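You operate a simulated robot arm through the tools that you are given. There is no shell and no other tool.

You are at the controls of a simulated robot arm. One attempt, no reset.

## Task
Gauge the grooved cylinder under the dial; sort it into the grey tray.
Fine: limit 0.05 either way. Slide only with the red lever up; leave it up, sliding plate out.

Only the result counts: the job must be done as asked and must still hold three seconds after the hand-in. Knocking over, shifting, dropping, spilling or breaking anything else fails it.

## Robot
A 7-joint arm with a fingered hand, fixed in place. Base frame: the origin is on the floor under the middle of its stand, x ahead of it, y to its left, z up. Units: cm, rad, N and s.
With the tool pointing down near the work surface it reaches from about 10 to 76 cm from the base axis. Its first joint turns from -2.897 to 2.897 rad. Payload 4.9 kg.
Tool frame: the origin (TCP) lies between the finger pads and is the grasp point; the fingertips stand 3.2 cm ahead of it; z points along the fingers, y is the line along which they close. The gripper opens to 19.2 cm; its body begins 8.9 cm behind the TCP. The gripper is a hand of 3 fingers: y runs from the thumb to the fingers, the wrist lies at [0, 0, -26.7] in the tool frame, and closing takes about 1.5 s.
Orientation is that of the tool frame in the base frame, as a unit quaternion [x, y, z, w]. With the fingers straight down and closing along the base's y, the tool's x points along the base's -x, its y along +y and its z along -z.

## Interface
- The arm moves only by the tool servo_tool. Its argument "motion" is a list of rows, each a list of 6 numbers: the shift along the base's x, y, z in units of 40 mm (1.0 is 40 mm), then the turn, a rotation vector about the base's x, y, z in units of 8 degrees (1.0 is 8 degrees). In form: [[dx, dy, dz, wx, wy, wz], ...]. A call has 1 to 20 rows; each row shifts and turns the commanded pose from where the row before left it. "grip" is the finger opening in cm, from 0 to 19.2, set as the call begins (left out, the last holds). A call with a number of a shift or a turn outside -1 to 1 is refused whole. Each row takes 0.2 s and may step no farther than 5 cm and 0.15 rad from the row before; otherwise, or with a gripper value out of range, the whole call is refused. A pose out of reach is approached as far as the arm can. The call stops where the force on the tool passes 40 N (or 10 N more than at its start, if that is more) or the arm is blocked; 0.2 s more then pass. The fingers move at their own pace (about 15.3 cm/s each) and stop on an object; they squeeze with about 31 N. The grip force told is the motor's: it shows also when the fingers shut on nothing. Time passes only in rows, and 0.2 s behind the last, so rows that do not move let the fingers close. It gives the time, the measured TCP pose, the force on the tool (base axes), the opening and the grip force at its end, in the units of the frame above (readings bear some noise), with the torque about the TCP (base axes, N m) and any sound that the robot's microphone picked up.
- Cameras (640 x 400 px; columns grow to the right, rows downward): "scene" is fixed at [21.12, 49.21, 158.4]; the picture's right is [-0.59, -0.81, 0.00], its down [-0.69, 0.50, -0.51] and it looks along [0.42, -0.30, -0.86] (base axes); focal length 324 px, centre (320, 200). "wrist" rides on the gripper at [8, -4.6, -11.3] in the tool frame; the picture's right is [0.50, 0.87, 0.00], its down [-0.67, 0.39, -0.63] and it looks along [-0.55, 0.32, 0.78] (tool axes); focal length 226 px, centre (320, 200). There is no depth. A picture from a camera that has moved, and an enlarged one, comes with that camera's place and axes in the base frame and with its lens. The place of the scene camera against the robot may be out by one fixed shift of up to 2.5 cm in any direction.
- snapshot(camera): a new picture of that camera. The clock stands still meanwhile.
- set_fingers(finger1, finger2, thumb_bend): sets how far each is bent, from 0 (flat) to 100 (curled in); at 30 the hand is open as for a grip, at 70 the pads meet at the TCP. One left out holds its place. A second passes; each finger stops where it meets its share of the squeeze, and holds until it gets a number again. A gripper value or a shape takes the hand back. It gives what a move gives, with no picture; readings hold the bend of each and the force on the fingers (four entries, about 0 where the hand has none), thumb and palm.
- set_grasp(shape): the hand has 3 fingers and takes this shape, open, in about a second: jaw (thumb against the fingers, like two jaws); tri (thumb and two fingers); tip (a fingertip pinch); poke (one finger out to press); point (the index stretched); flat (the hand flat); cup (the hand cupped); fist (a fist). The gripper value then closes the fingers along that shape, each until it touches; the sizes above hold for jaw. It gives what a move gives, with no picture.
- close_up(camera, box): a new picture of the part [left, top, right, bottom] of that camera's present view, enlarged. The clock stands still meanwhile.
- sign_off(): hands the job in; it is judged then, once.

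Nothing tells you positions but the pictures and the camera data. Unless the task says otherwise, let go and move clear before handing in.

The tools are called by a JSON object that holds its "fn" and its "kwargs". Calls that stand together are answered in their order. servo_tool: Moves the arm, as the interface text tells. Its arguments: {"type":"object","properties":{"motion":{"type":"array","items":{"type":"array","items":{"type":"number"}}},"grip":{"type":"number"}},"required":["motion"]} The other tools are called the same way: set_grasp (shape) gives the hand a shape; set_fingers (finger1, finger2, thumb_bend) moves the fingers one by one; snapshot (camera) takes a picture; close_up (camera, box) takes an enlarged picture of a part of a camera's view; sign_off () hands the job in.

At the start:

```text
t: 0.0
position: [39.73, 14.4, 115.85]
tcp_rot: [0.001, 1.0, 0.0, 0.0]
wrist_force: [-1.2, -0.1, -0.1]
ft_torque: [0.0, 0.0, 0.01]
width: 19.2
finger_force: 0.0
shape: jaw
bend: [30.0, 30.0, 30.0]
finger forces: [0.0, 0.0, 0.0, 0.0, 0.1, 0.0]
```

scene: 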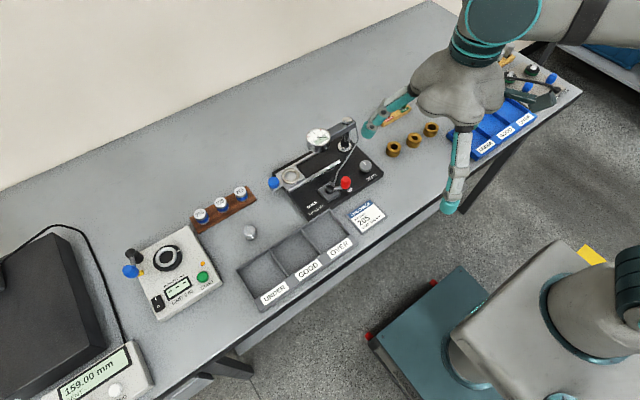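
wrist: 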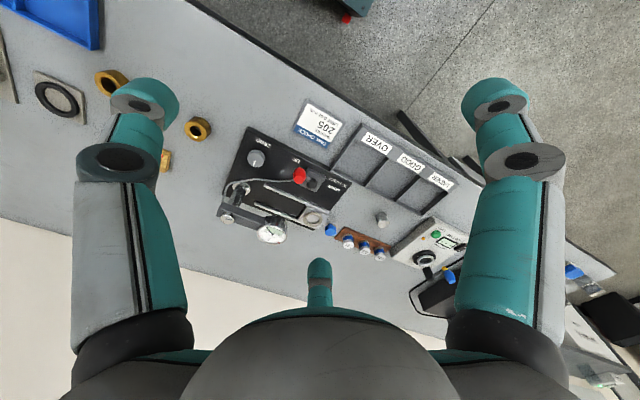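

I see a bench with a dial gauge fixture (black base, red lever, blue sliding-plate knob), a grey tray with UNDER/GOOD/OVER bins, and a small grey cylinder near the tray. I'll take enlarged pictures first to read labels and work out positions.

{"fn": "close_up", "kwargs": {"camera": "scene", "box": [250, 110, 400, 220]}}

{"fn": "close_up", "kwargs": {"camera": "scene", "box": [180, 170, 400, 320]}}

{"fn": "close_up", "kwargs": {"camera": "wrist", "box": [200, 90, 360, 250]}}

{"fn": "close_up", "kwargs": {"camera": "wrist", "box": [300, 120, 460, 280]}}

{"fn": "close_up", "kwargs": {"camera": "scene", "box": [340, 195, 390, 240]}}

```text
3.64 times, centred on (325, 165) of scene
camera zoom: at [21.12, 49.21, 158.4], right [-0.59, -0.81, 0.0], down [-0.69, 0.5, -0.51], along [0.42, -0.3, -0.86], focal length 1178 px, centre (302, 327)
```

zoom: 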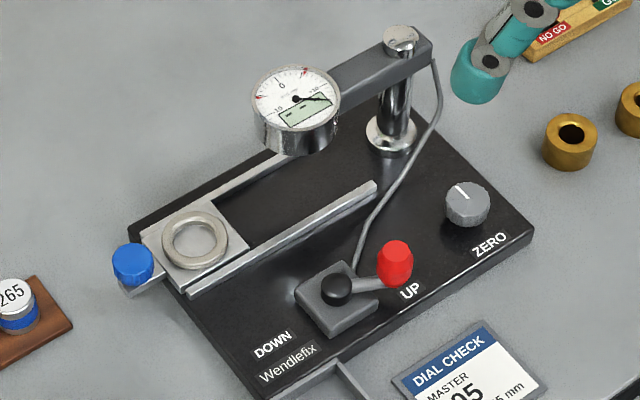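

```text
2.67 times, centred on (290, 245) of scene
camera zoom: at [21.12, 49.21, 158.4], right [-0.59, -0.81, 0.0], down [-0.69, 0.5, -0.51], along [0.42, -0.3, -0.86], focal length 864 px, centre (400, 80)
```

zoom: 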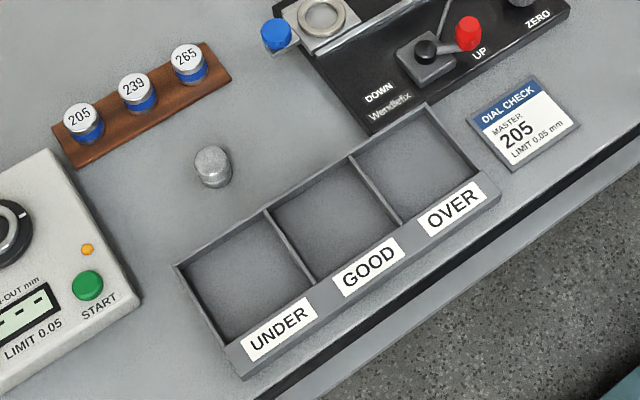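

```text
2.50 times, centred on (280, 170) of wrist
camera zoom: at [31.73, 9.79, 127.16], right [-0.5, 0.87, 0.0], down [0.67, 0.39, 0.63], along [0.55, 0.32, -0.78], focal length 565 px, centre (420, 275)
```

zoom: 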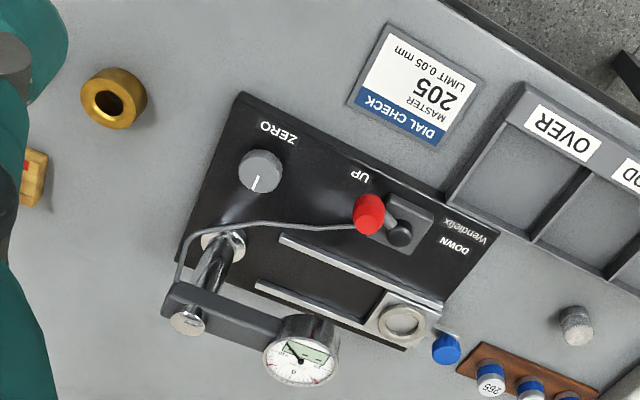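

```text
2.50 times, centred on (380, 200) of wrist
camera zoom: at [31.73, 9.79, 127.16], right [-0.5, 0.87, 0.0], down [0.67, 0.39, 0.63], along [0.55, 0.32, -0.78], focal length 565 px, centre (170, 200)
```

zoom: 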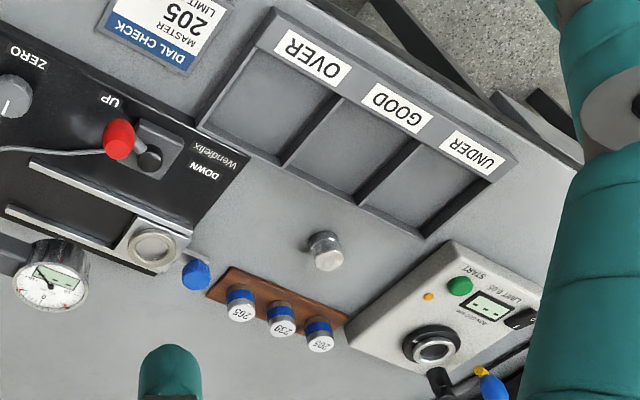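

```text
8.89 times, centred on (365, 218) of scene
camera zoom: at [21.12, 49.21, 158.4], right [-0.59, -0.81, 0.0], down [-0.69, 0.5, -0.51], along [0.42, -0.3, -0.86], focal length 2879 px, centre (-80, 44)
```

zoom: 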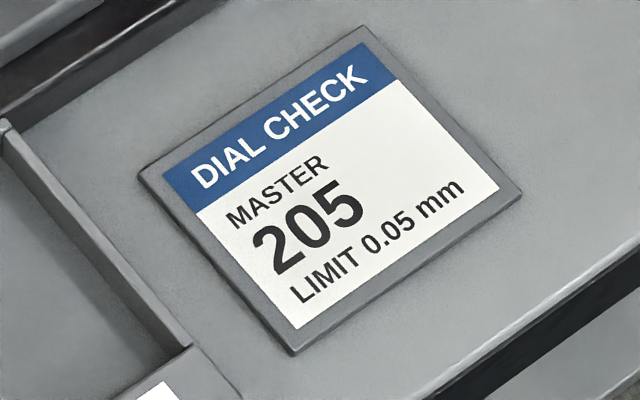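

The fixture is a comparator: sliding plate with ring seat, lever UP/DOWN, ZERO knob, and a card "MASTER 205, LIMIT 0.05 mm". The masters 205/239/265 stand on a wooden rack. I'll zoom more on the dial, the masters and the workpiece.

{"fn": "close_up", "kwargs": {"camera": "scene", "box": [300, 120, 340, 145]}}

{"fn": "close_up", "kwargs": {"camera": "scene", "box": [190, 180, 270, 245]}}

{"fn": "close_up", "kwargs": {"camera": "scene", "box": [110, 220, 220, 320]}}

{"fn": "close_up", "kwargs": {"camera": "scene", "box": [265, 160, 325, 200]}}

{"fn": "close_up", "kwargs": {"camera": "scene", "box": [310, 145, 390, 205]}}

{"fn": "close_up", "kwargs": {"camera": "scene", "box": [440, 30, 600, 160]}}

```text
16.00 times, centred on (320, 132) of scene
camera zoom: at [21.12, 49.21, 158.4], right [-0.59, -0.81, 0.0], down [-0.69, 0.5, -0.51], along [0.42, -0.3, -0.86], focal length 5183 px, centre (320, 1280)
```

zoom: 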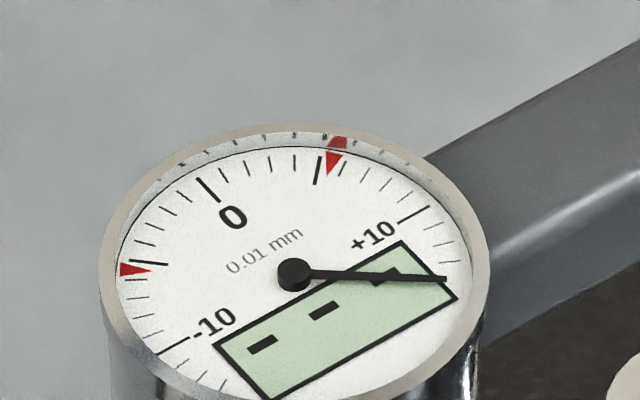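

```text
6.15 times, centred on (230, 212) of scene
camera zoom: at [21.12, 49.21, 158.4], right [-0.59, -0.81, 0.0], down [-0.69, 0.5, -0.51], along [0.42, -0.3, -0.86], focal length 1993 px, centre (874, 123)
```

zoom: 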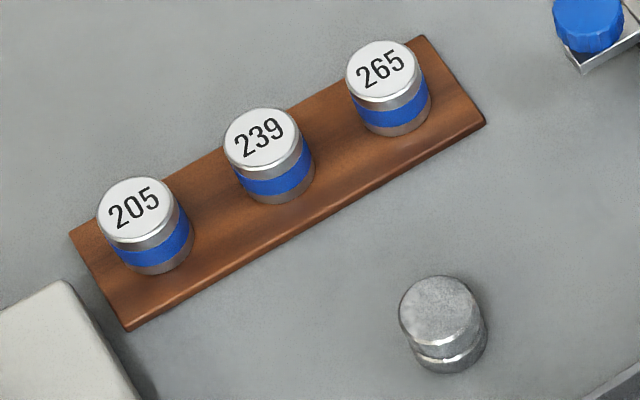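

```text
4.00 times, centred on (165, 270) of scene
camera zoom: at [21.12, 49.21, 158.4], right [-0.59, -0.81, 0.0], down [-0.69, 0.5, -0.51], along [0.42, -0.3, -0.86], focal length 1296 px, centre (940, -80)
```

zoom: 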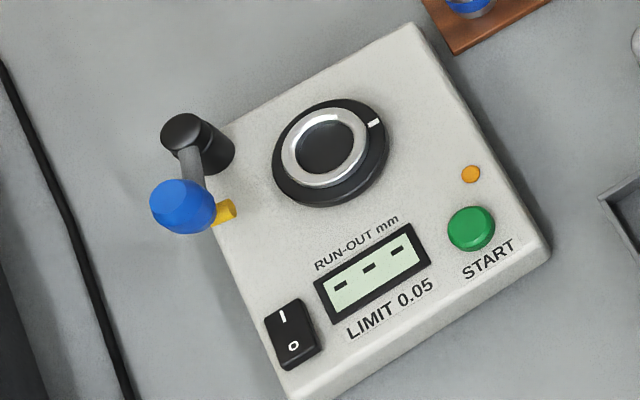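

```text
10.00 times, centred on (295, 180) of scene
camera zoom: at [21.12, 49.21, 158.4], right [-0.59, -0.81, 0.0], down [-0.69, 0.5, -0.51], along [0.42, -0.3, -0.86], focal length 3239 px, centre (570, 400)
```

zoom: 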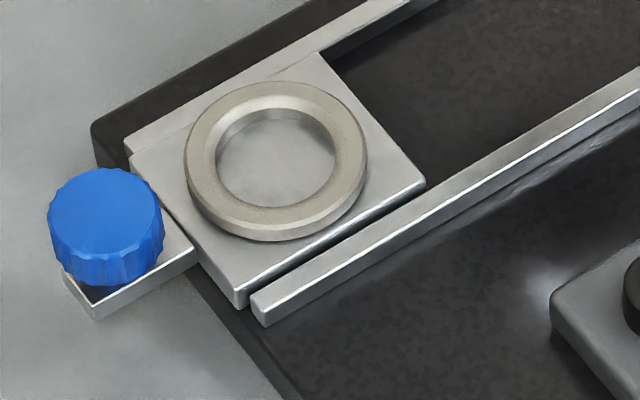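

```text
6.67 times, centred on (350, 175) of scene
camera zoom: at [21.12, 49.21, 158.4], right [-0.59, -0.81, 0.0], down [-0.69, 0.5, -0.51], along [0.42, -0.3, -0.86], focal length 2160 px, centre (120, 367)
```

zoom: 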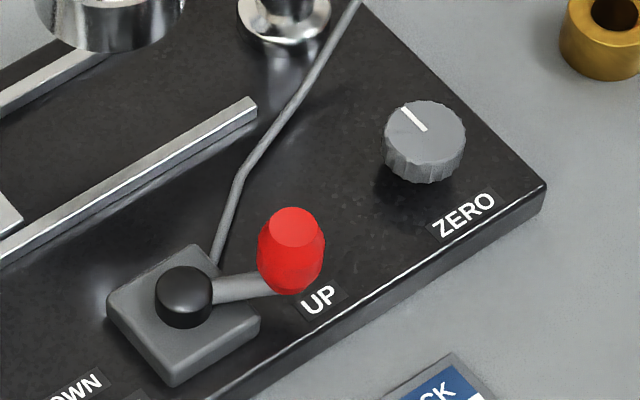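

```text
3.08 times, centred on (520, 95) of scene
camera zoom: at [21.12, 49.21, 158.4], right [-0.59, -0.81, 0.0], down [-0.69, 0.5, -0.51], along [0.42, -0.3, -0.86], focal length 997 px, centre (-295, 523)
```

zoom: 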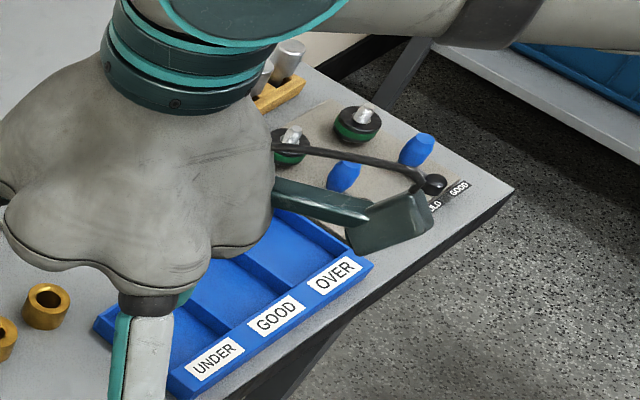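

Triangulating from both cameras: bench top is at about z≈85, tray bins lie along y near x≈48 (UNDER y≈46, GOOD y≈37, OVER y≈28), the ring seat at about (65,27), dial at (65,18). I'll bring the wrist camera closer to refine this before touching anything.

{"fn": "servo_tool", "kwargs": {"motion": [[0.5, 0, -0.5, 0, 0, 0], [0.5, 0, -0.5, 0, 0, 0], [0.5, 0, -0.5, 0, 0, 0], [0.4, 0, -0.5, 0, 0, 0], [0, 0, 0, 0, 0, 0]]}}

{"fn": "snapshot", "kwargs": {"camera": "wrist"}}

```text
t: 1.2
position: [47.4, 14.26, 107.89]
tcp_rot: [0.0, 1.0, 0.0, 0.0]
wrist_force: [-1.2, 0.6, 0.3]
ft_torque: [0.0, -0.02, 0.01]
width: 19.18
finger_force: 0.0
shape: jaw
bend: [30.0, 30.0, 30.0]
finger forces: [0.0, 0.1, 0.0, 0.1, 0.1, 0.1]
```

```text
taken
camera wrist: at [39.36, 9.7, 119.18], right [-0.5, 0.87, 0.0], down [0.67, 0.39, 0.63], along [0.55, 0.32, -0.78], focal length 226 px, centre (320, 200)
```

wrist: 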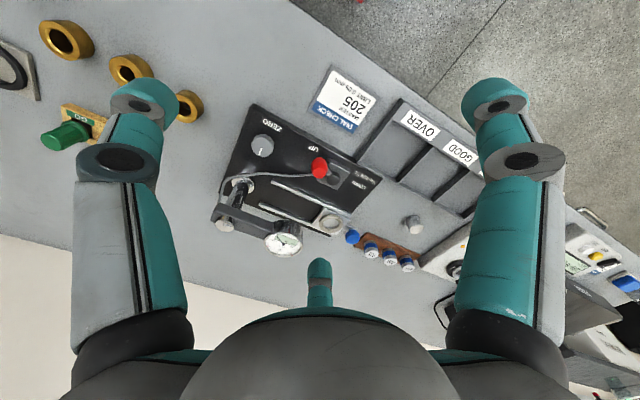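

The wrist camera now sees the fixture more closely. I'll zoom in on its parts and also look at the hand from the scene camera to understand the finger layout.

{"fn": "close_up", "kwargs": {"camera": "wrist", "box": [210, 90, 390, 260]}}

{"fn": "close_up", "kwargs": {"camera": "wrist", "box": [290, 190, 370, 250]}}

{"fn": "close_up", "kwargs": {"camera": "wrist", "box": [340, 200, 440, 280]}}

{"fn": "close_up", "kwargs": {"camera": "wrist", "box": [290, 135, 370, 200]}}

{"fn": "close_up", "kwargs": {"camera": "scene", "box": [320, 0, 560, 230]}}

```text
2.35 times, centred on (300, 175) of wrist
camera zoom: at [39.36, 9.7, 119.18], right [-0.5, 0.87, 0.0], down [0.67, 0.39, 0.63], along [0.55, 0.32, -0.78], focal length 532 px, centre (367, 259)
```

zoom: 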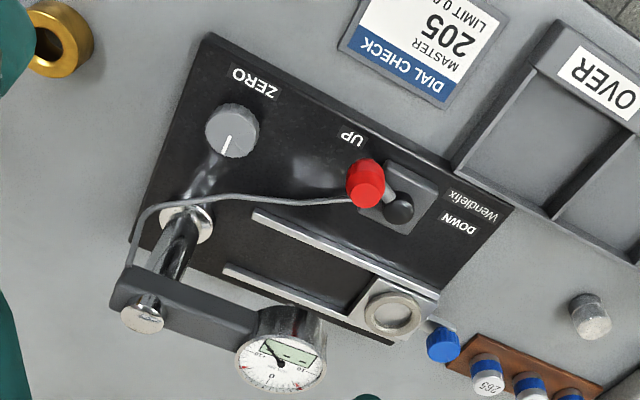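

```text
6.67 times, centred on (330, 220) of wrist
camera zoom: at [39.36, 9.7, 119.18], right [-0.5, 0.87, 0.0], down [0.67, 0.39, 0.63], along [0.55, 0.32, -0.78], focal length 1507 px, centre (253, 67)
```

zoom: 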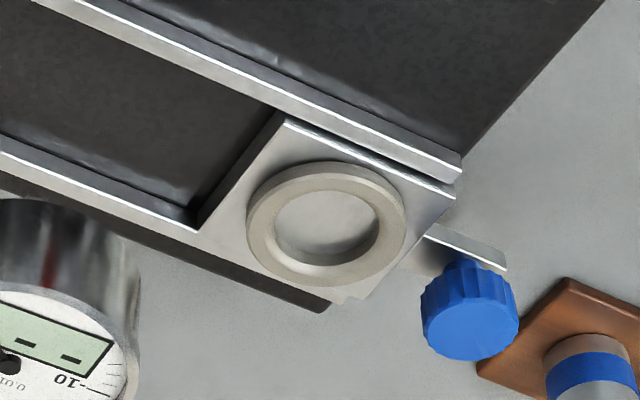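

```text
5.00 times, centred on (390, 240) of wrist
camera zoom: at [39.36, 9.7, 119.18], right [-0.5, 0.87, 0.0], down [0.67, 0.39, 0.63], along [0.55, 0.32, -0.78], focal length 1130 px, centre (-30, 0)
```

zoom: 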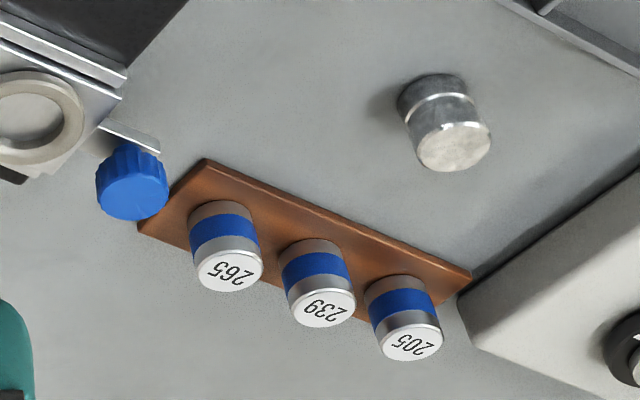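

```text
6.15 times, centred on (330, 168) of wrist
camera zoom: at [39.36, 9.7, 119.18], right [-0.5, 0.87, 0.0], down [0.67, 0.39, 0.63], along [0.55, 0.32, -0.78], focal length 1391 px, centre (258, 400)
```

zoom: 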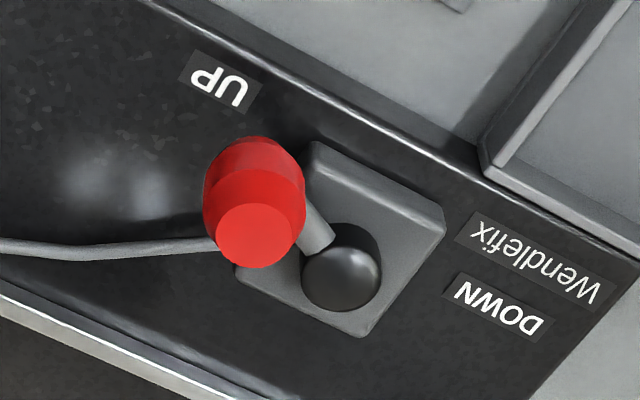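

```text
1.74 times, centred on (440, 115) of scene
camera zoom: at [21.12, 49.21, 158.4], right [-0.59, -0.81, 0.0], down [-0.69, 0.5, -0.51], along [0.42, -0.3, -0.86], focal length 563 px, centre (111, 348)
```

zoom: 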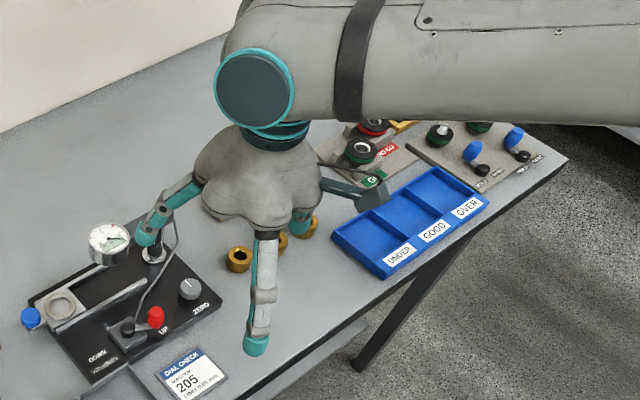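

The hand has three fingers arranged radially (thumb toward base −y). I'll test the closing shapes in free air to see where the fingertips go before grasping a short part.

{"fn": "set_grasp", "kwargs": {"shape": "tip"}}

{"fn": "snapshot", "kwargs": {"camera": "wrist"}}

{"fn": "snapshot", "kwargs": {"camera": "scene"}}

{"fn": "set_grasp", "kwargs": {"shape": "tri"}}

{"fn": "snapshot", "kwargs": {"camera": "wrist"}}

{"fn": "snapshot", "kwargs": {"camera": "scene"}}

```text
t: 2.1
position: [47.52, 14.3, 107.88]
tcp_rot: [-0.001, 1.0, 0.0, 0.0]
wrist_force: [-0.5, 0.3, -0.1]
ft_torque: [-0.03, 0.0, -0.01]
width: 19.18
finger_force: 0.0
shape: tip
bend: [30.0, 30.0, 30.0]
finger forces: [0.0, 0.1, 0.0, 0.0, 0.0, 0.1]
```

```text
taken
camera wrist: at [39.34, 9.7, 119.2], right [-0.5, 0.87, 0.0], down [0.67, 0.39, 0.63], along [0.55, 0.32, -0.78], focal length 226 px, centre (320, 200)
```

wrist: 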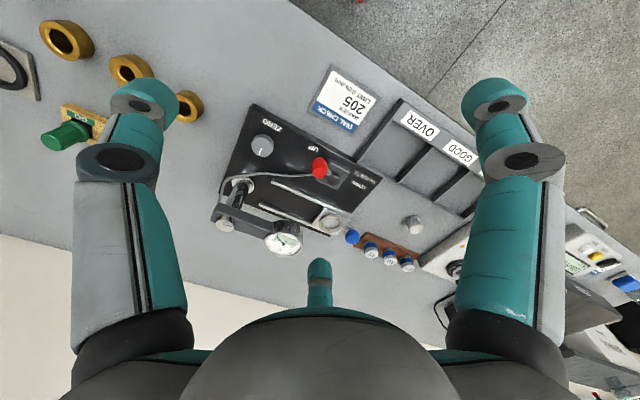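

```text
taken
```

scene: 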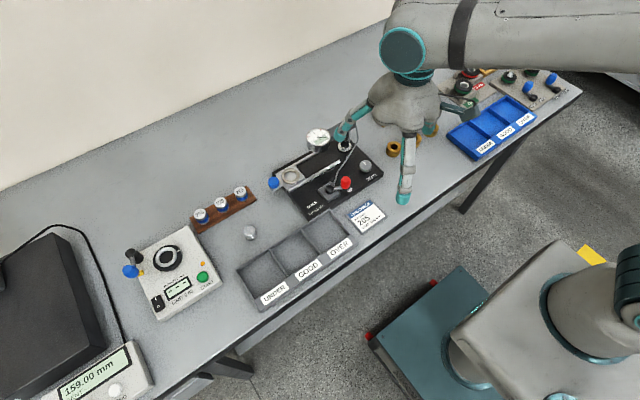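

```text
t: 3.0
position: [47.29, 14.32, 107.78]
tcp_rot: [0.0, 1.0, 0.0, 0.001]
wrist_force: [0.1, 0.3, 0.1]
ft_torque: [0.01, 0.0, 0.0]
width: 19.2
finger_force: 0.1
shape: tri
bend: [30.0, 30.0, 30.0]
finger forces: [0.0, 0.1, 0.1, 0.0, 0.0, 0.0]
```

```text
taken
camera wrist: at [39.34, 9.7, 119.2], right [-0.5, 0.87, 0.0], down [0.67, 0.39, 0.63], along [0.55, 0.32, -0.78], focal length 226 px, centre (320, 200)
```

wrist: 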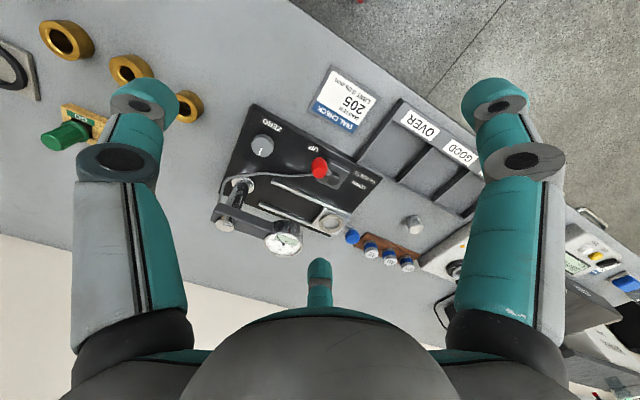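

```text
taken
```

scene: 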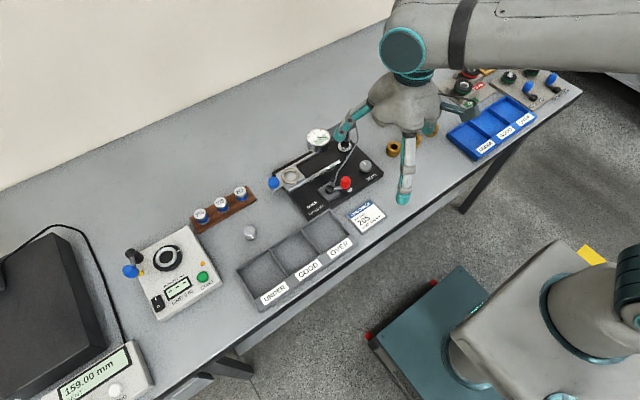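

All three shapes look alike when open. I'll close to about 3 cm in each to compare.

{"fn": "servo_tool", "kwargs": {"motion": [[0, 0, 0, 0, 0, 0], [0, 0, 0, 0, 0, 0], [0, 0, 0, 0, 0, 0], [0, 0, 0, 0, 0, 0], [0, 0, 0, 0, 0, 0], [0, 0, 0, 0, 0, 0]], "grip": 3.0}}

{"fn": "snapshot", "kwargs": {"camera": "wrist"}}

{"fn": "close_up", "kwargs": {"camera": "scene", "box": [340, 60, 480, 210]}}

{"fn": "set_grasp", "kwargs": {"shape": "tip"}}

{"fn": "servo_tool", "kwargs": {"motion": [[0, 0, 0, 0, 0, 0], [0, 0, 0, 0, 0, 0], [0, 0, 0, 0, 0, 0], [0, 0, 0, 0, 0, 0], [0, 0, 0, 0, 0, 0], [0, 0, 0, 0, 0, 0]], "grip": 3.0}}

{"fn": "snapshot", "kwargs": {"camera": "wrist"}}

{"fn": "close_up", "kwargs": {"camera": "scene", "box": [340, 60, 480, 210]}}

{"fn": "set_grasp", "kwargs": {"shape": "jaw"}}

{"fn": "servo_tool", "kwargs": {"motion": [[0, 0, 0, 0, 0, 0], [0, 0, 0, 0, 0, 0], [0, 0, 0, 0, 0, 0], [0, 0, 0, 0, 0, 0], [0, 0, 0, 0, 0, 0], [0, 0, 0, 0, 0, 0]], "grip": 3.0}}

{"fn": "snapshot", "kwargs": {"camera": "wrist"}}

{"fn": "close_up", "kwargs": {"camera": "scene", "box": [340, 60, 480, 210]}}

```text
t: 4.4
position: [47.38, 14.37, 107.97]
tcp_rot: [0.0, 1.0, 0.001, 0.001]
wrist_force: [0.5, 0.7, 0.4]
ft_torque: [-0.03, -0.01, 0.02]
width: 3.06
finger_force: 0.1
shape: tri
bend: [76.0, 76.0, 70.0]
finger forces: [0.0, 0.0, 0.0, 0.0, 0.0, 0.0]
```

```text
taken
camera wrist: at [39.34, 9.7, 119.2], right [-0.5, 0.87, 0.0], down [0.67, 0.39, 0.63], along [0.55, 0.32, -0.78], focal length 226 px, centre (320, 200)
```

wrist: 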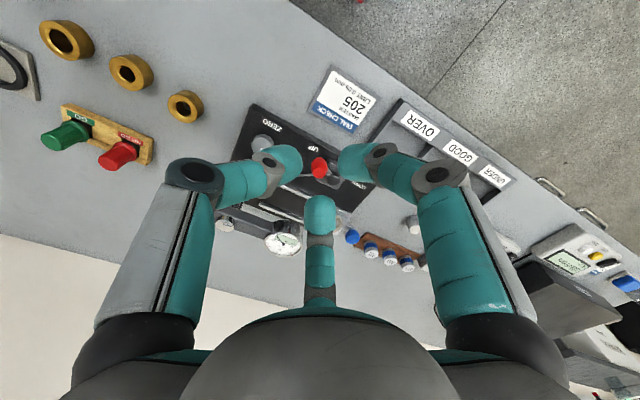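

```text
2.67 times, centred on (410, 135) of scene
camera zoom: at [21.12, 49.21, 158.4], right [-0.59, -0.81, 0.0], down [-0.69, 0.5, -0.51], along [0.42, -0.3, -0.86], focal length 864 px, centre (80, 373)
```

zoom: 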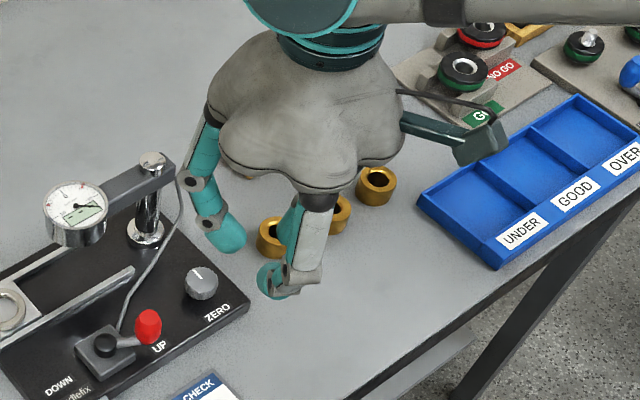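

```text
t: 5.3
position: [47.42, 14.31, 107.91]
tcp_rot: [0.0, 1.0, 0.001, 0.0]
wrist_force: [-0.2, 0.3, -0.7]
ft_torque: [0.01, 0.01, -0.02]
width: 19.21
finger_force: 0.0
shape: tip
bend: [30.0, 30.0, 30.0]
finger forces: [0.0, 0.0, 0.0, 0.1, 0.1, 0.0]
```

```text
t: 6.7
position: [47.28, 14.24, 107.81]
tcp_rot: [0.0, 1.0, 0.0, 0.0]
wrist_force: [0.4, 0.4, -0.9]
ft_torque: [0.0, 0.01, 0.01]
width: 3.02
finger_force: 0.1
shape: tip
bend: [76.0, 76.0, 70.0]
finger forces: [0.1, 0.0, 0.0, 0.1, 0.0, 0.0]
```

```text
taken
camera wrist: at [39.34, 9.7, 119.2], right [-0.5, 0.87, 0.0], down [0.67, 0.39, 0.63], along [0.55, 0.32, -0.78], focal length 226 px, centre (320, 200)
```

wrist: 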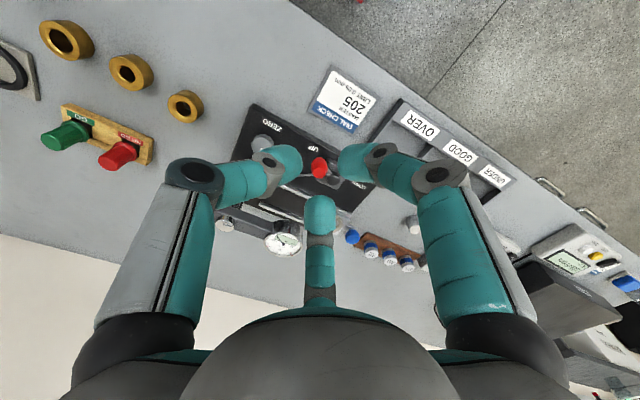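

```text
2.67 times, centred on (410, 135) of scene
camera zoom: at [21.12, 49.21, 158.4], right [-0.59, -0.81, 0.0], down [-0.69, 0.5, -0.51], along [0.42, -0.3, -0.86], focal length 864 px, centre (80, 373)
```

zoom: 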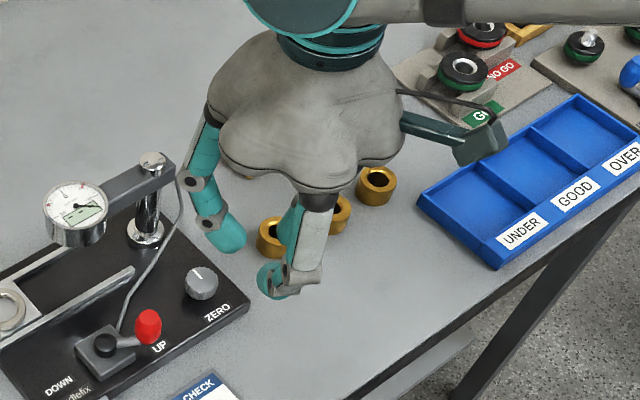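

```text
t: 7.6
position: [47.44, 14.32, 107.94]
tcp_rot: [-0.001, 1.0, 0.0, 0.0]
wrist_force: [-0.2, -0.6, 0.4]
ft_torque: [-0.01, -0.02, -0.01]
width: 19.2
finger_force: 0.1
shape: jaw
bend: [30.0, 30.0, 30.0]
finger forces: [0.0, 0.1, 0.0, 0.0, 0.0, 0.0]
```

```text
t: 9.0
position: [47.3, 14.43, 107.95]
tcp_rot: [0.0, 1.0, 0.0, 0.0]
wrist_force: [-0.3, -0.4, 0.3]
ft_torque: [-0.02, 0.01, 0.0]
width: 3.04
finger_force: 0.0
shape: jaw
bend: [76.0, 76.0, 70.0]
finger forces: [0.0, 0.0, 0.0, 0.1, 0.1, 0.0]
```

```text
taken
camera wrist: at [39.34, 9.7, 119.2], right [-0.5, 0.87, 0.0], down [0.67, 0.39, 0.63], along [0.55, 0.32, -0.78], focal length 226 px, centre (320, 200)
```

wrist: 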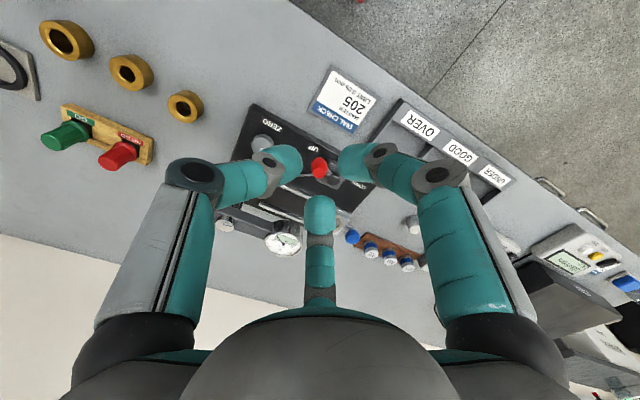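

```text
2.67 times, centred on (410, 135) of scene
camera zoom: at [21.12, 49.21, 158.4], right [-0.59, -0.81, 0.0], down [-0.69, 0.5, -0.51], along [0.42, -0.3, -0.86], focal length 864 px, centre (80, 373)
```

zoom: 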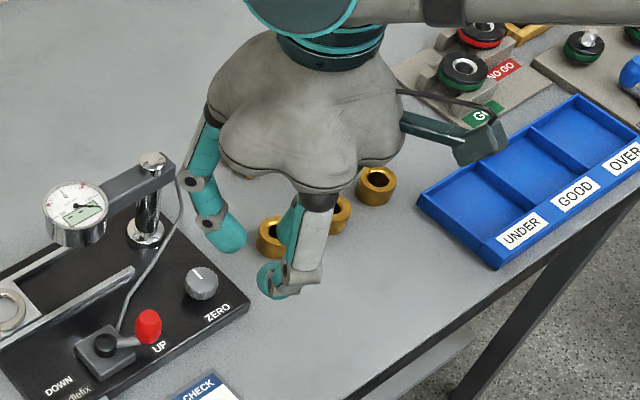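

Jaw, tip and tri all behave the same: three fingertips closing radially, meeting about 3 cm below the TCP. Next I'll move across to get a second viewpoint of the ring seat, workpiece and masters.

{"fn": "servo_tool", "kwargs": {"motion": [[0.4, 0.8, 0, 0, 0, 0], [0.4, 0.8, 0, 0, 0, 0], [0.4, 0.8, 0, 0, 0, 0], [0.4, 0.8, 0, 0, 0, 0], [0.4, 0.8, 0, 0, 0, 0], [0, 0, 0, 0, 0, 0], [0, 0, 0, 0, 0, 0]], "grip": 19.2}}

{"fn": "snapshot", "kwargs": {"camera": "wrist"}}

```text
t: 10.6
position: [55.45, 30.41, 107.85]
tcp_rot: [0.0, 1.0, 0.0, -0.001]
wrist_force: [-0.7, 0.5, -0.5]
ft_torque: [0.02, 0.01, -0.02]
width: 19.18
finger_force: 0.1
shape: jaw
bend: [30.0, 30.0, 30.0]
finger forces: [0.0, 0.0, 0.1, 0.0, 0.0, 0.0]
```

```text
taken
camera wrist: at [47.38, 25.89, 119.13], right [-0.5, 0.87, 0.0], down [0.67, 0.39, 0.63], along [0.55, 0.32, -0.78], focal length 226 px, centre (320, 200)
```

wrist: 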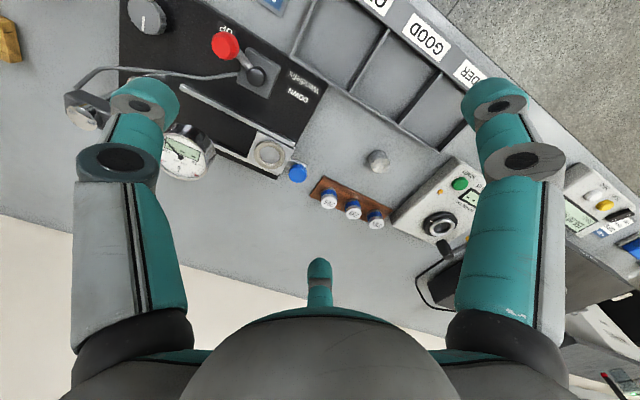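

{"fn": "close_up", "kwargs": {"camera": "wrist", "box": [240, 130, 320, 180]}}

{"fn": "close_up", "kwargs": {"camera": "wrist", "box": [310, 170, 390, 220]}}

{"fn": "close_up", "kwargs": {"camera": "wrist", "box": [345, 135, 409, 175]}}

{"fn": "close_up", "kwargs": {"camera": "wrist", "box": [200, 20, 328, 100]}}

{"fn": "close_up", "kwargs": {"camera": "wrist", "box": [340, 130, 500, 270]}}

{"fn": "close_up", "kwargs": {"camera": "wrist", "box": [290, 0, 490, 125]}}

```text
8.00 times, centred on (280, 155) of wrist
camera zoom: at [47.38, 25.89, 119.13], right [-0.5, 0.87, 0.0], down [0.67, 0.39, 0.63], along [0.55, 0.32, -0.78], focal length 1808 px, centre (640, 560)
```

zoom: 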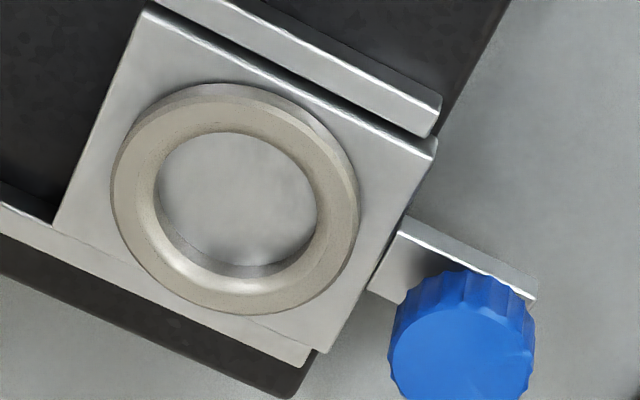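

```text
8.00 times, centred on (350, 195) of wrist
camera zoom: at [47.38, 25.89, 119.13], right [-0.5, 0.87, 0.0], down [0.67, 0.39, 0.63], along [0.55, 0.32, -0.78], focal length 1808 px, centre (80, 240)
```

zoom: 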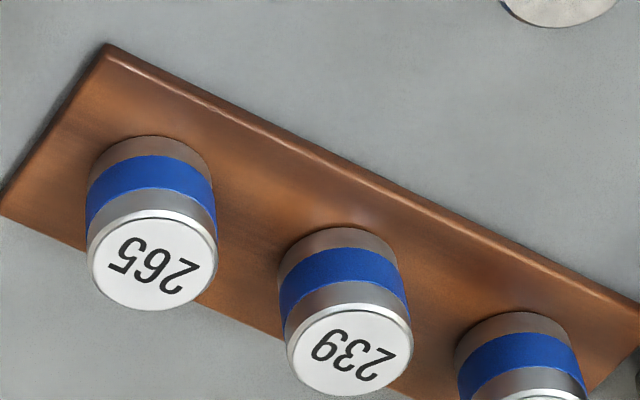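

```text
10.00 times, centred on (377, 155) of wrist
camera zoom: at [47.38, 25.89, 119.13], right [-0.5, 0.87, 0.0], down [0.67, 0.39, 0.63], along [0.55, 0.32, -0.78], focal length 2261 px, centre (-250, 650)
```

zoom: 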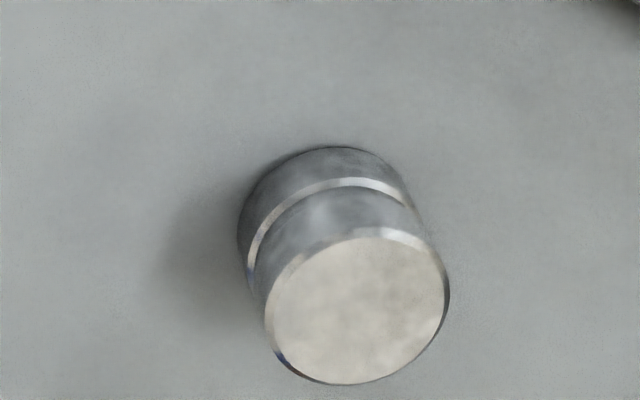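

```text
5.00 times, centred on (264, 60) of wrist
camera zoom: at [47.38, 25.89, 119.13], right [-0.5, 0.87, 0.0], down [0.67, 0.39, 0.63], along [0.55, 0.32, -0.78], focal length 1130 px, centre (600, 900)
```

zoom: 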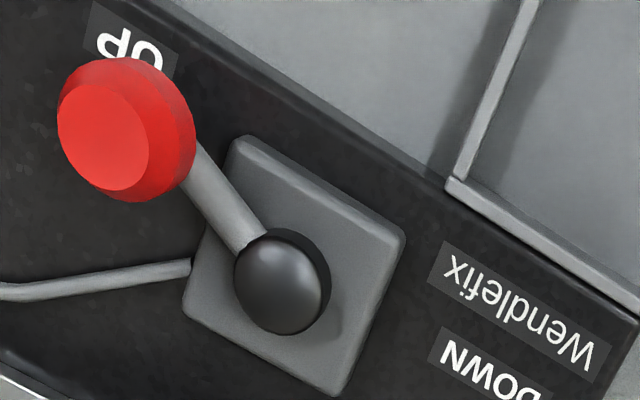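

```text
2.86 times, centred on (420, 200) of wrist
camera zoom: at [47.38, 25.89, 119.13], right [-0.5, 0.87, 0.0], down [0.67, 0.39, 0.63], along [0.55, 0.32, -0.78], focal length 646 px, centre (34, 200)
```

zoom: 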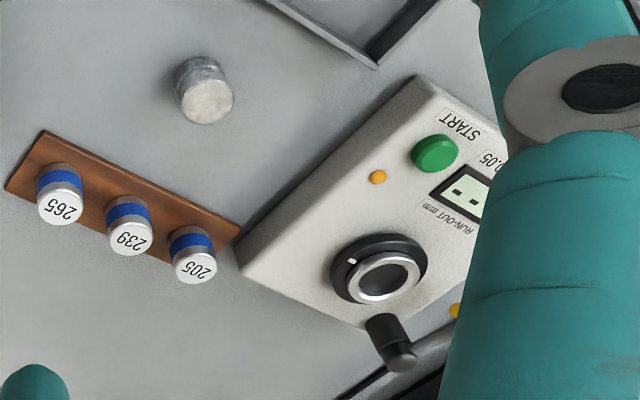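

```text
3.20 times, centred on (390, 62) of wrist
camera zoom: at [47.38, 25.89, 119.13], right [-0.5, 0.87, 0.0], down [0.67, 0.39, 0.63], along [0.55, 0.32, -0.78], focal length 723 px, centre (96, 640)
```

zoom: 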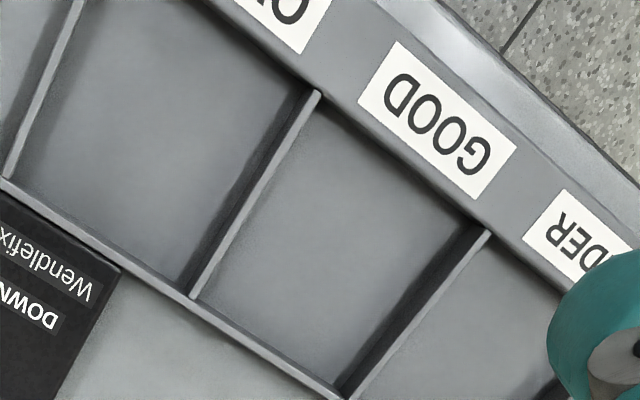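

Triangulated: ring seat centre ≈(65.75, 27.4, 87.4), hole ≈3.2 cm; grooved cylinder ≈(58.9, 44.05), top z≈86.9, Ø≈3.0; 205 master ≈(68.6, 50.4), top z≈88.4. I'll move above the cylinder for a closer look.

{"fn": "servo_tool", "kwargs": {"motion": [[0.15, 0.573, -0.454, 0, 0, 0], [0.15, 0.573, -0.454, 0, 0, 0], [0.15, 0.573, -0.454, 0, 0, 0], [0.15, 0.573, -0.454, 0, 0, 0], [0.15, 0.573, -0.454, 0, 0, 0], [0.15, 0.573, -0.454, 0, 0, 0], [0, 0, 0, 0, 0, 0], [0, 0, 0, 0, 0, 0]], "grip": 10}}

{"fn": "snapshot", "kwargs": {"camera": "wrist"}}

{"fn": "snapshot", "kwargs": {"camera": "scene"}}

```text
t: 12.4
position: [58.87, 44.12, 96.94]
tcp_rot: [0.0, 1.0, 0.0, 0.0]
wrist_force: [-0.4, -0.3, -0.2]
ft_torque: [0.04, 0.01, 0.0]
width: 10.06
finger_force: 0.2
shape: jaw
bend: [35.0, 35.0, 70.0]
finger forces: [0.0, 0.0, 0.0, 0.0, 0.0, 0.0]
```

```text
taken
camera wrist: at [50.91, 39.51, 108.21], right [-0.5, 0.87, 0.0], down [0.67, 0.39, 0.63], along [0.55, 0.32, -0.78], focal length 226 px, centre (320, 200)
```

wrist: 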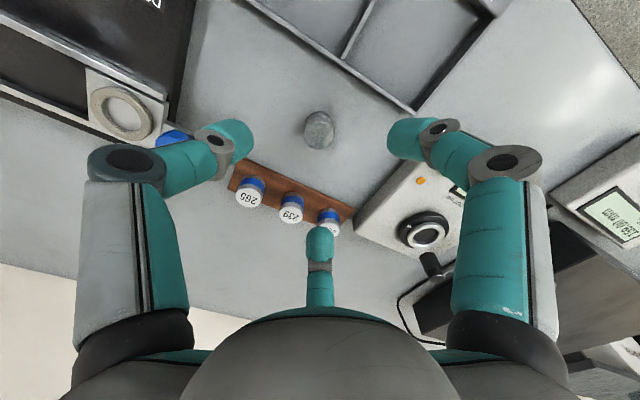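

```text
taken
```

scene: 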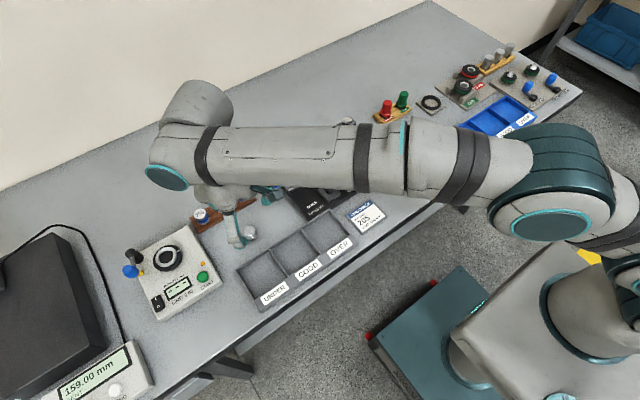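

Hand is centred over the cylinder (it appears on the image's centre column). I'll zoom in for precise position and table height.

{"fn": "close_up", "kwargs": {"camera": "wrist", "box": [288, 110, 352, 150]}}

{"fn": "close_up", "kwargs": {"camera": "wrist", "box": [220, 150, 380, 250]}}

{"fn": "close_up", "kwargs": {"camera": "wrist", "box": [60, 50, 220, 150]}}

{"fn": "close_up", "kwargs": {"camera": "wrist", "box": [330, 130, 490, 280]}}

```text
10.00 times, centred on (320, 130) of wrist
camera zoom: at [50.91, 39.51, 108.21], right [-0.5, 0.87, 0.0], down [0.67, 0.39, 0.63], along [0.55, 0.32, -0.78], focal length 2261 px, centre (320, 900)
```

zoom: 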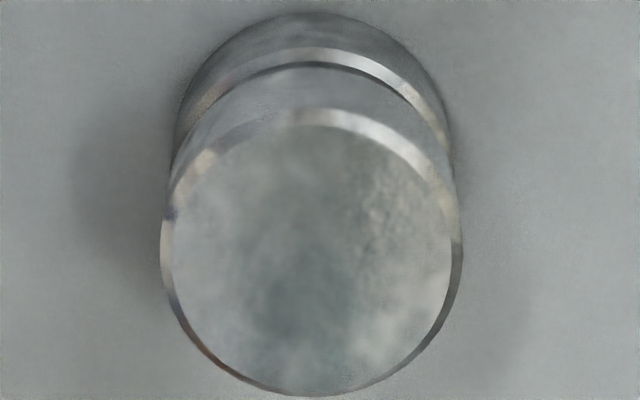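

```text
4.00 times, centred on (300, 200) of wrist
camera zoom: at [50.91, 39.51, 108.21], right [-0.5, 0.87, 0.0], down [0.67, 0.39, 0.63], along [0.55, 0.32, -0.78], focal length 904 px, centre (400, 200)
```

zoom: 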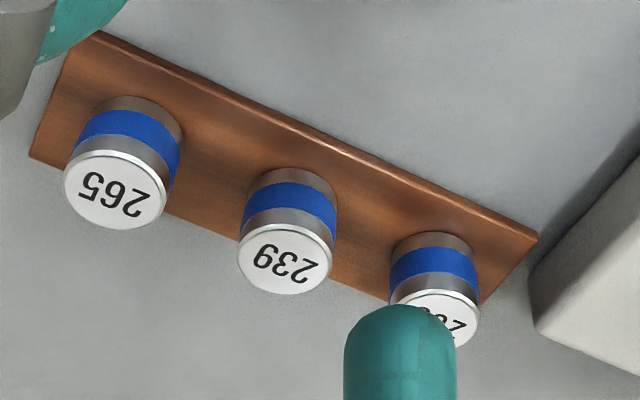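

```text
4.00 times, centred on (140, 100) of wrist
camera zoom: at [50.91, 39.51, 108.21], right [-0.5, 0.87, 0.0], down [0.67, 0.39, 0.63], along [0.55, 0.32, -0.78], focal length 904 px, centre (1040, 600)
```

zoom: 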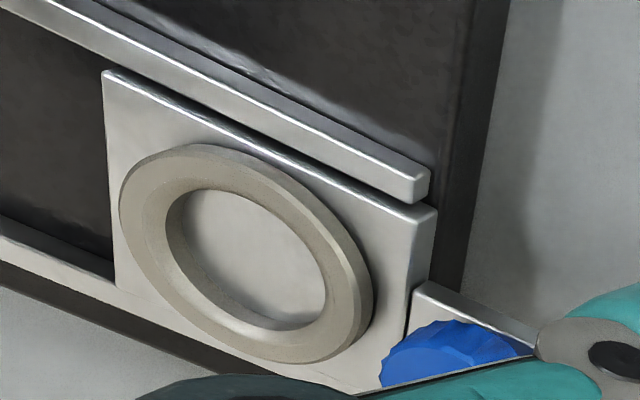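

```text
2.67 times, centred on (410, 205) of wrist
camera zoom: at [50.91, 39.51, 108.21], right [-0.5, 0.87, 0.0], down [0.67, 0.39, 0.63], along [0.55, 0.32, -0.78], focal length 603 px, centre (80, 187)
```

zoom: 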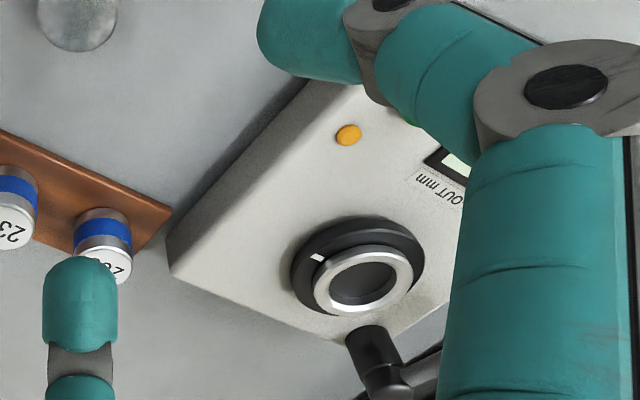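

Refined: cylinder axis at (58.88, 44.03), top z≈86.8, base z≈84.1 (≈2.65 cm tall). I'll narrow the fingers to 7 cm and descend partway to check alignment.

{"fn": "servo_tool", "kwargs": {"motion": [[0, -0.025, -0.5, 0, 0, 0], [0, 0, -0.5, 0, 0, 0], [0, 0, -0.5, 0, 0, 0], [0, 0, 0, 0, 0, 0], [0, 0, 0, 0, 0, 0]], "grip": 7}}

{"fn": "snapshot", "kwargs": {"camera": "wrist"}}

{"fn": "close_up", "kwargs": {"camera": "wrist", "box": [240, 110, 400, 230]}}

```text
t: 13.6
position: [58.94, 43.95, 91.02]
tcp_rot: [0.0, 1.0, -0.001, 0.001]
wrist_force: [-0.4, -0.4, 0.0]
ft_torque: [0.0, -0.01, 0.0]
width: 7.06
finger_force: 0.0
shape: jaw
bend: [43.0, 43.0, 70.0]
finger forces: [0.1, 0.0, 0.0, 0.0, 0.0, 0.1]
```

```text
taken
camera wrist: at [50.87, 39.41, 102.25], right [-0.5, 0.87, 0.0], down [0.67, 0.39, 0.63], along [0.55, 0.32, -0.78], focal length 226 px, centre (320, 200)
```

wrist: 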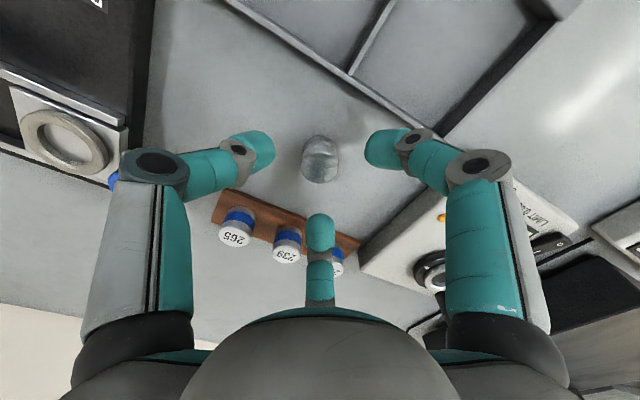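

```text
3.33 times, centred on (320, 170) of wrist
camera zoom: at [50.87, 39.41, 102.25], right [-0.5, 0.87, 0.0], down [0.67, 0.39, 0.63], along [0.55, 0.32, -0.78], focal length 754 px, centre (320, 300)
```

zoom: 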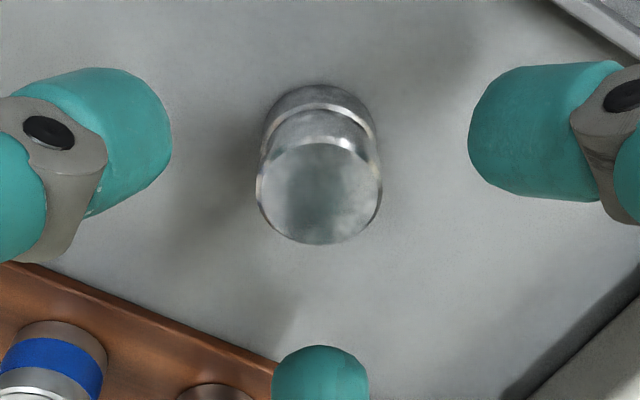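

Cylinder is centred among the fingertips. Descending 2.4 cm and closing.

{"fn": "servo_tool", "kwargs": {"motion": [[-0.02, -0.02, -0.3, 0, 0, 0], [0, 0, -0.31, 0, 0, 0], [0, 0, 0, 0, 0, 0]]}}

{"fn": "close_up", "kwargs": {"camera": "wrist", "box": [240, 110, 400, 230]}}

{"fn": "servo_tool", "kwargs": {"motion": [[0, 0, 0, 0, 0, 0], [0, 0, 0, 0, 0, 0], [0, 0, 0, 0, 0, 0], [0, 0, 0, 0, 0, 0], [0, 0, 0, 0, 0, 0], [0, 0, 0, 0, 0, 0], [0, 0, 0, 0, 0, 0]], "grip": 2.4}}

{"fn": "close_up", "kwargs": {"camera": "wrist", "box": [240, 110, 400, 230]}}

```text
t: 14.4
position: [58.76, 43.94, 88.56]
tcp_rot: [0.0, 1.0, -0.001, 0.0]
wrist_force: [-0.2, 1.2, 0.4]
ft_torque: [-0.01, -0.03, -0.01]
width: 7.02
finger_force: 0.0
shape: jaw
bend: [43.0, 43.0, 70.0]
finger forces: [0.0, 0.0, 0.0, 0.0, 0.0, 0.0]
```

```text
3.33 times, centred on (320, 170) of wrist
camera zoom: at [50.8, 39.39, 99.85], right [-0.5, 0.87, 0.0], down [0.67, 0.39, 0.63], along [0.55, 0.32, -0.78], focal length 754 px, centre (320, 300)
```

zoom: 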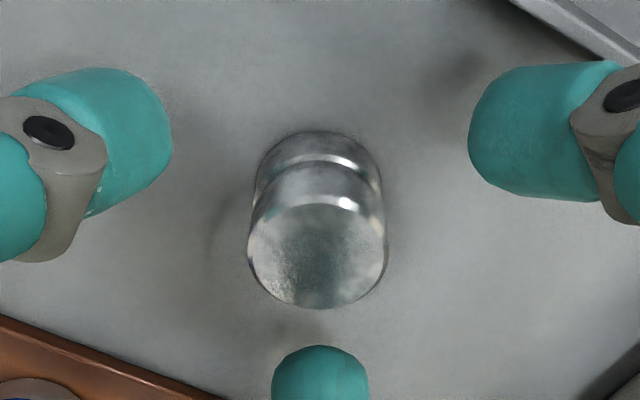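

```text
t: 16.0
position: [58.81, 44.01, 88.59]
tcp_rot: [0.0, 1.0, 0.0, 0.0]
wrist_force: [-0.7, 0.0, -0.7]
ft_torque: [-0.02, 0.01, -0.02]
width: 2.51
finger_force: 31.4
shape: jaw
bend: [75.0, 76.0, 70.0]
finger forces: [27.2, 27.6, 0.1, 0.0, 27.1, 0.0]
```

```text
3.33 times, centred on (320, 170) of wrist
camera zoom: at [50.8, 39.39, 99.85], right [-0.5, 0.87, 0.0], down [0.67, 0.39, 0.63], along [0.55, 0.32, -0.78], focal length 754 px, centre (320, 300)
```

zoom: 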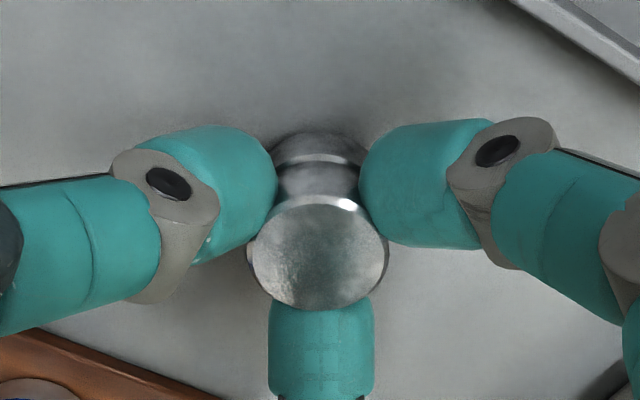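

Firm three-point grasp (≈27 N on each finger). Lifting 8 cm to check that it holds.

{"fn": "servo_tool", "kwargs": {"motion": [[0, 0, 0.3, 0, 0, 0], [0, 0, 0.5, 0, 0, 0], [0, 0, 0.6, 0, 0, 0], [0, 0, 0.6, 0, 0, 0], [0, 0, 0, 0, 0, 0]]}}

{"fn": "close_up", "kwargs": {"camera": "wrist", "box": [240, 110, 400, 230]}}

```text
t: 17.2
position: [58.82, 43.9, 96.47]
tcp_rot: [0.0, 1.0, -0.001, 0.0]
wrist_force: [-1.0, -0.2, 0.0]
ft_torque: [0.0, -0.02, 0.0]
width: 2.51
finger_force: 31.1
shape: jaw
bend: [75.0, 76.0, 70.0]
finger forces: [27.3, 27.6, 0.1, 0.1, 27.2, 0.0]
```

```text
3.33 times, centred on (320, 170) of wrist
camera zoom: at [50.84, 39.3, 107.79], right [-0.5, 0.87, 0.0], down [0.67, 0.39, 0.63], along [0.55, 0.32, -0.78], focal length 754 px, centre (320, 300)
```

zoom: 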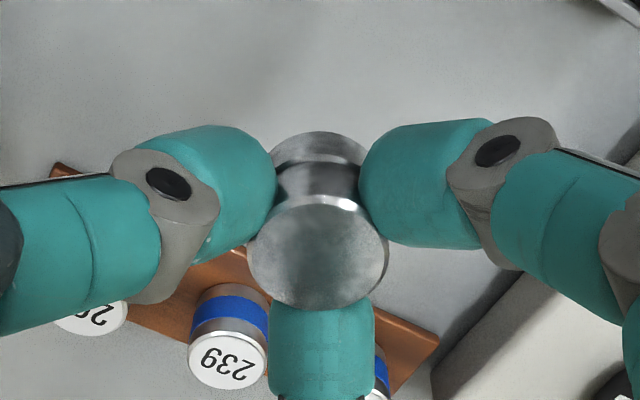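

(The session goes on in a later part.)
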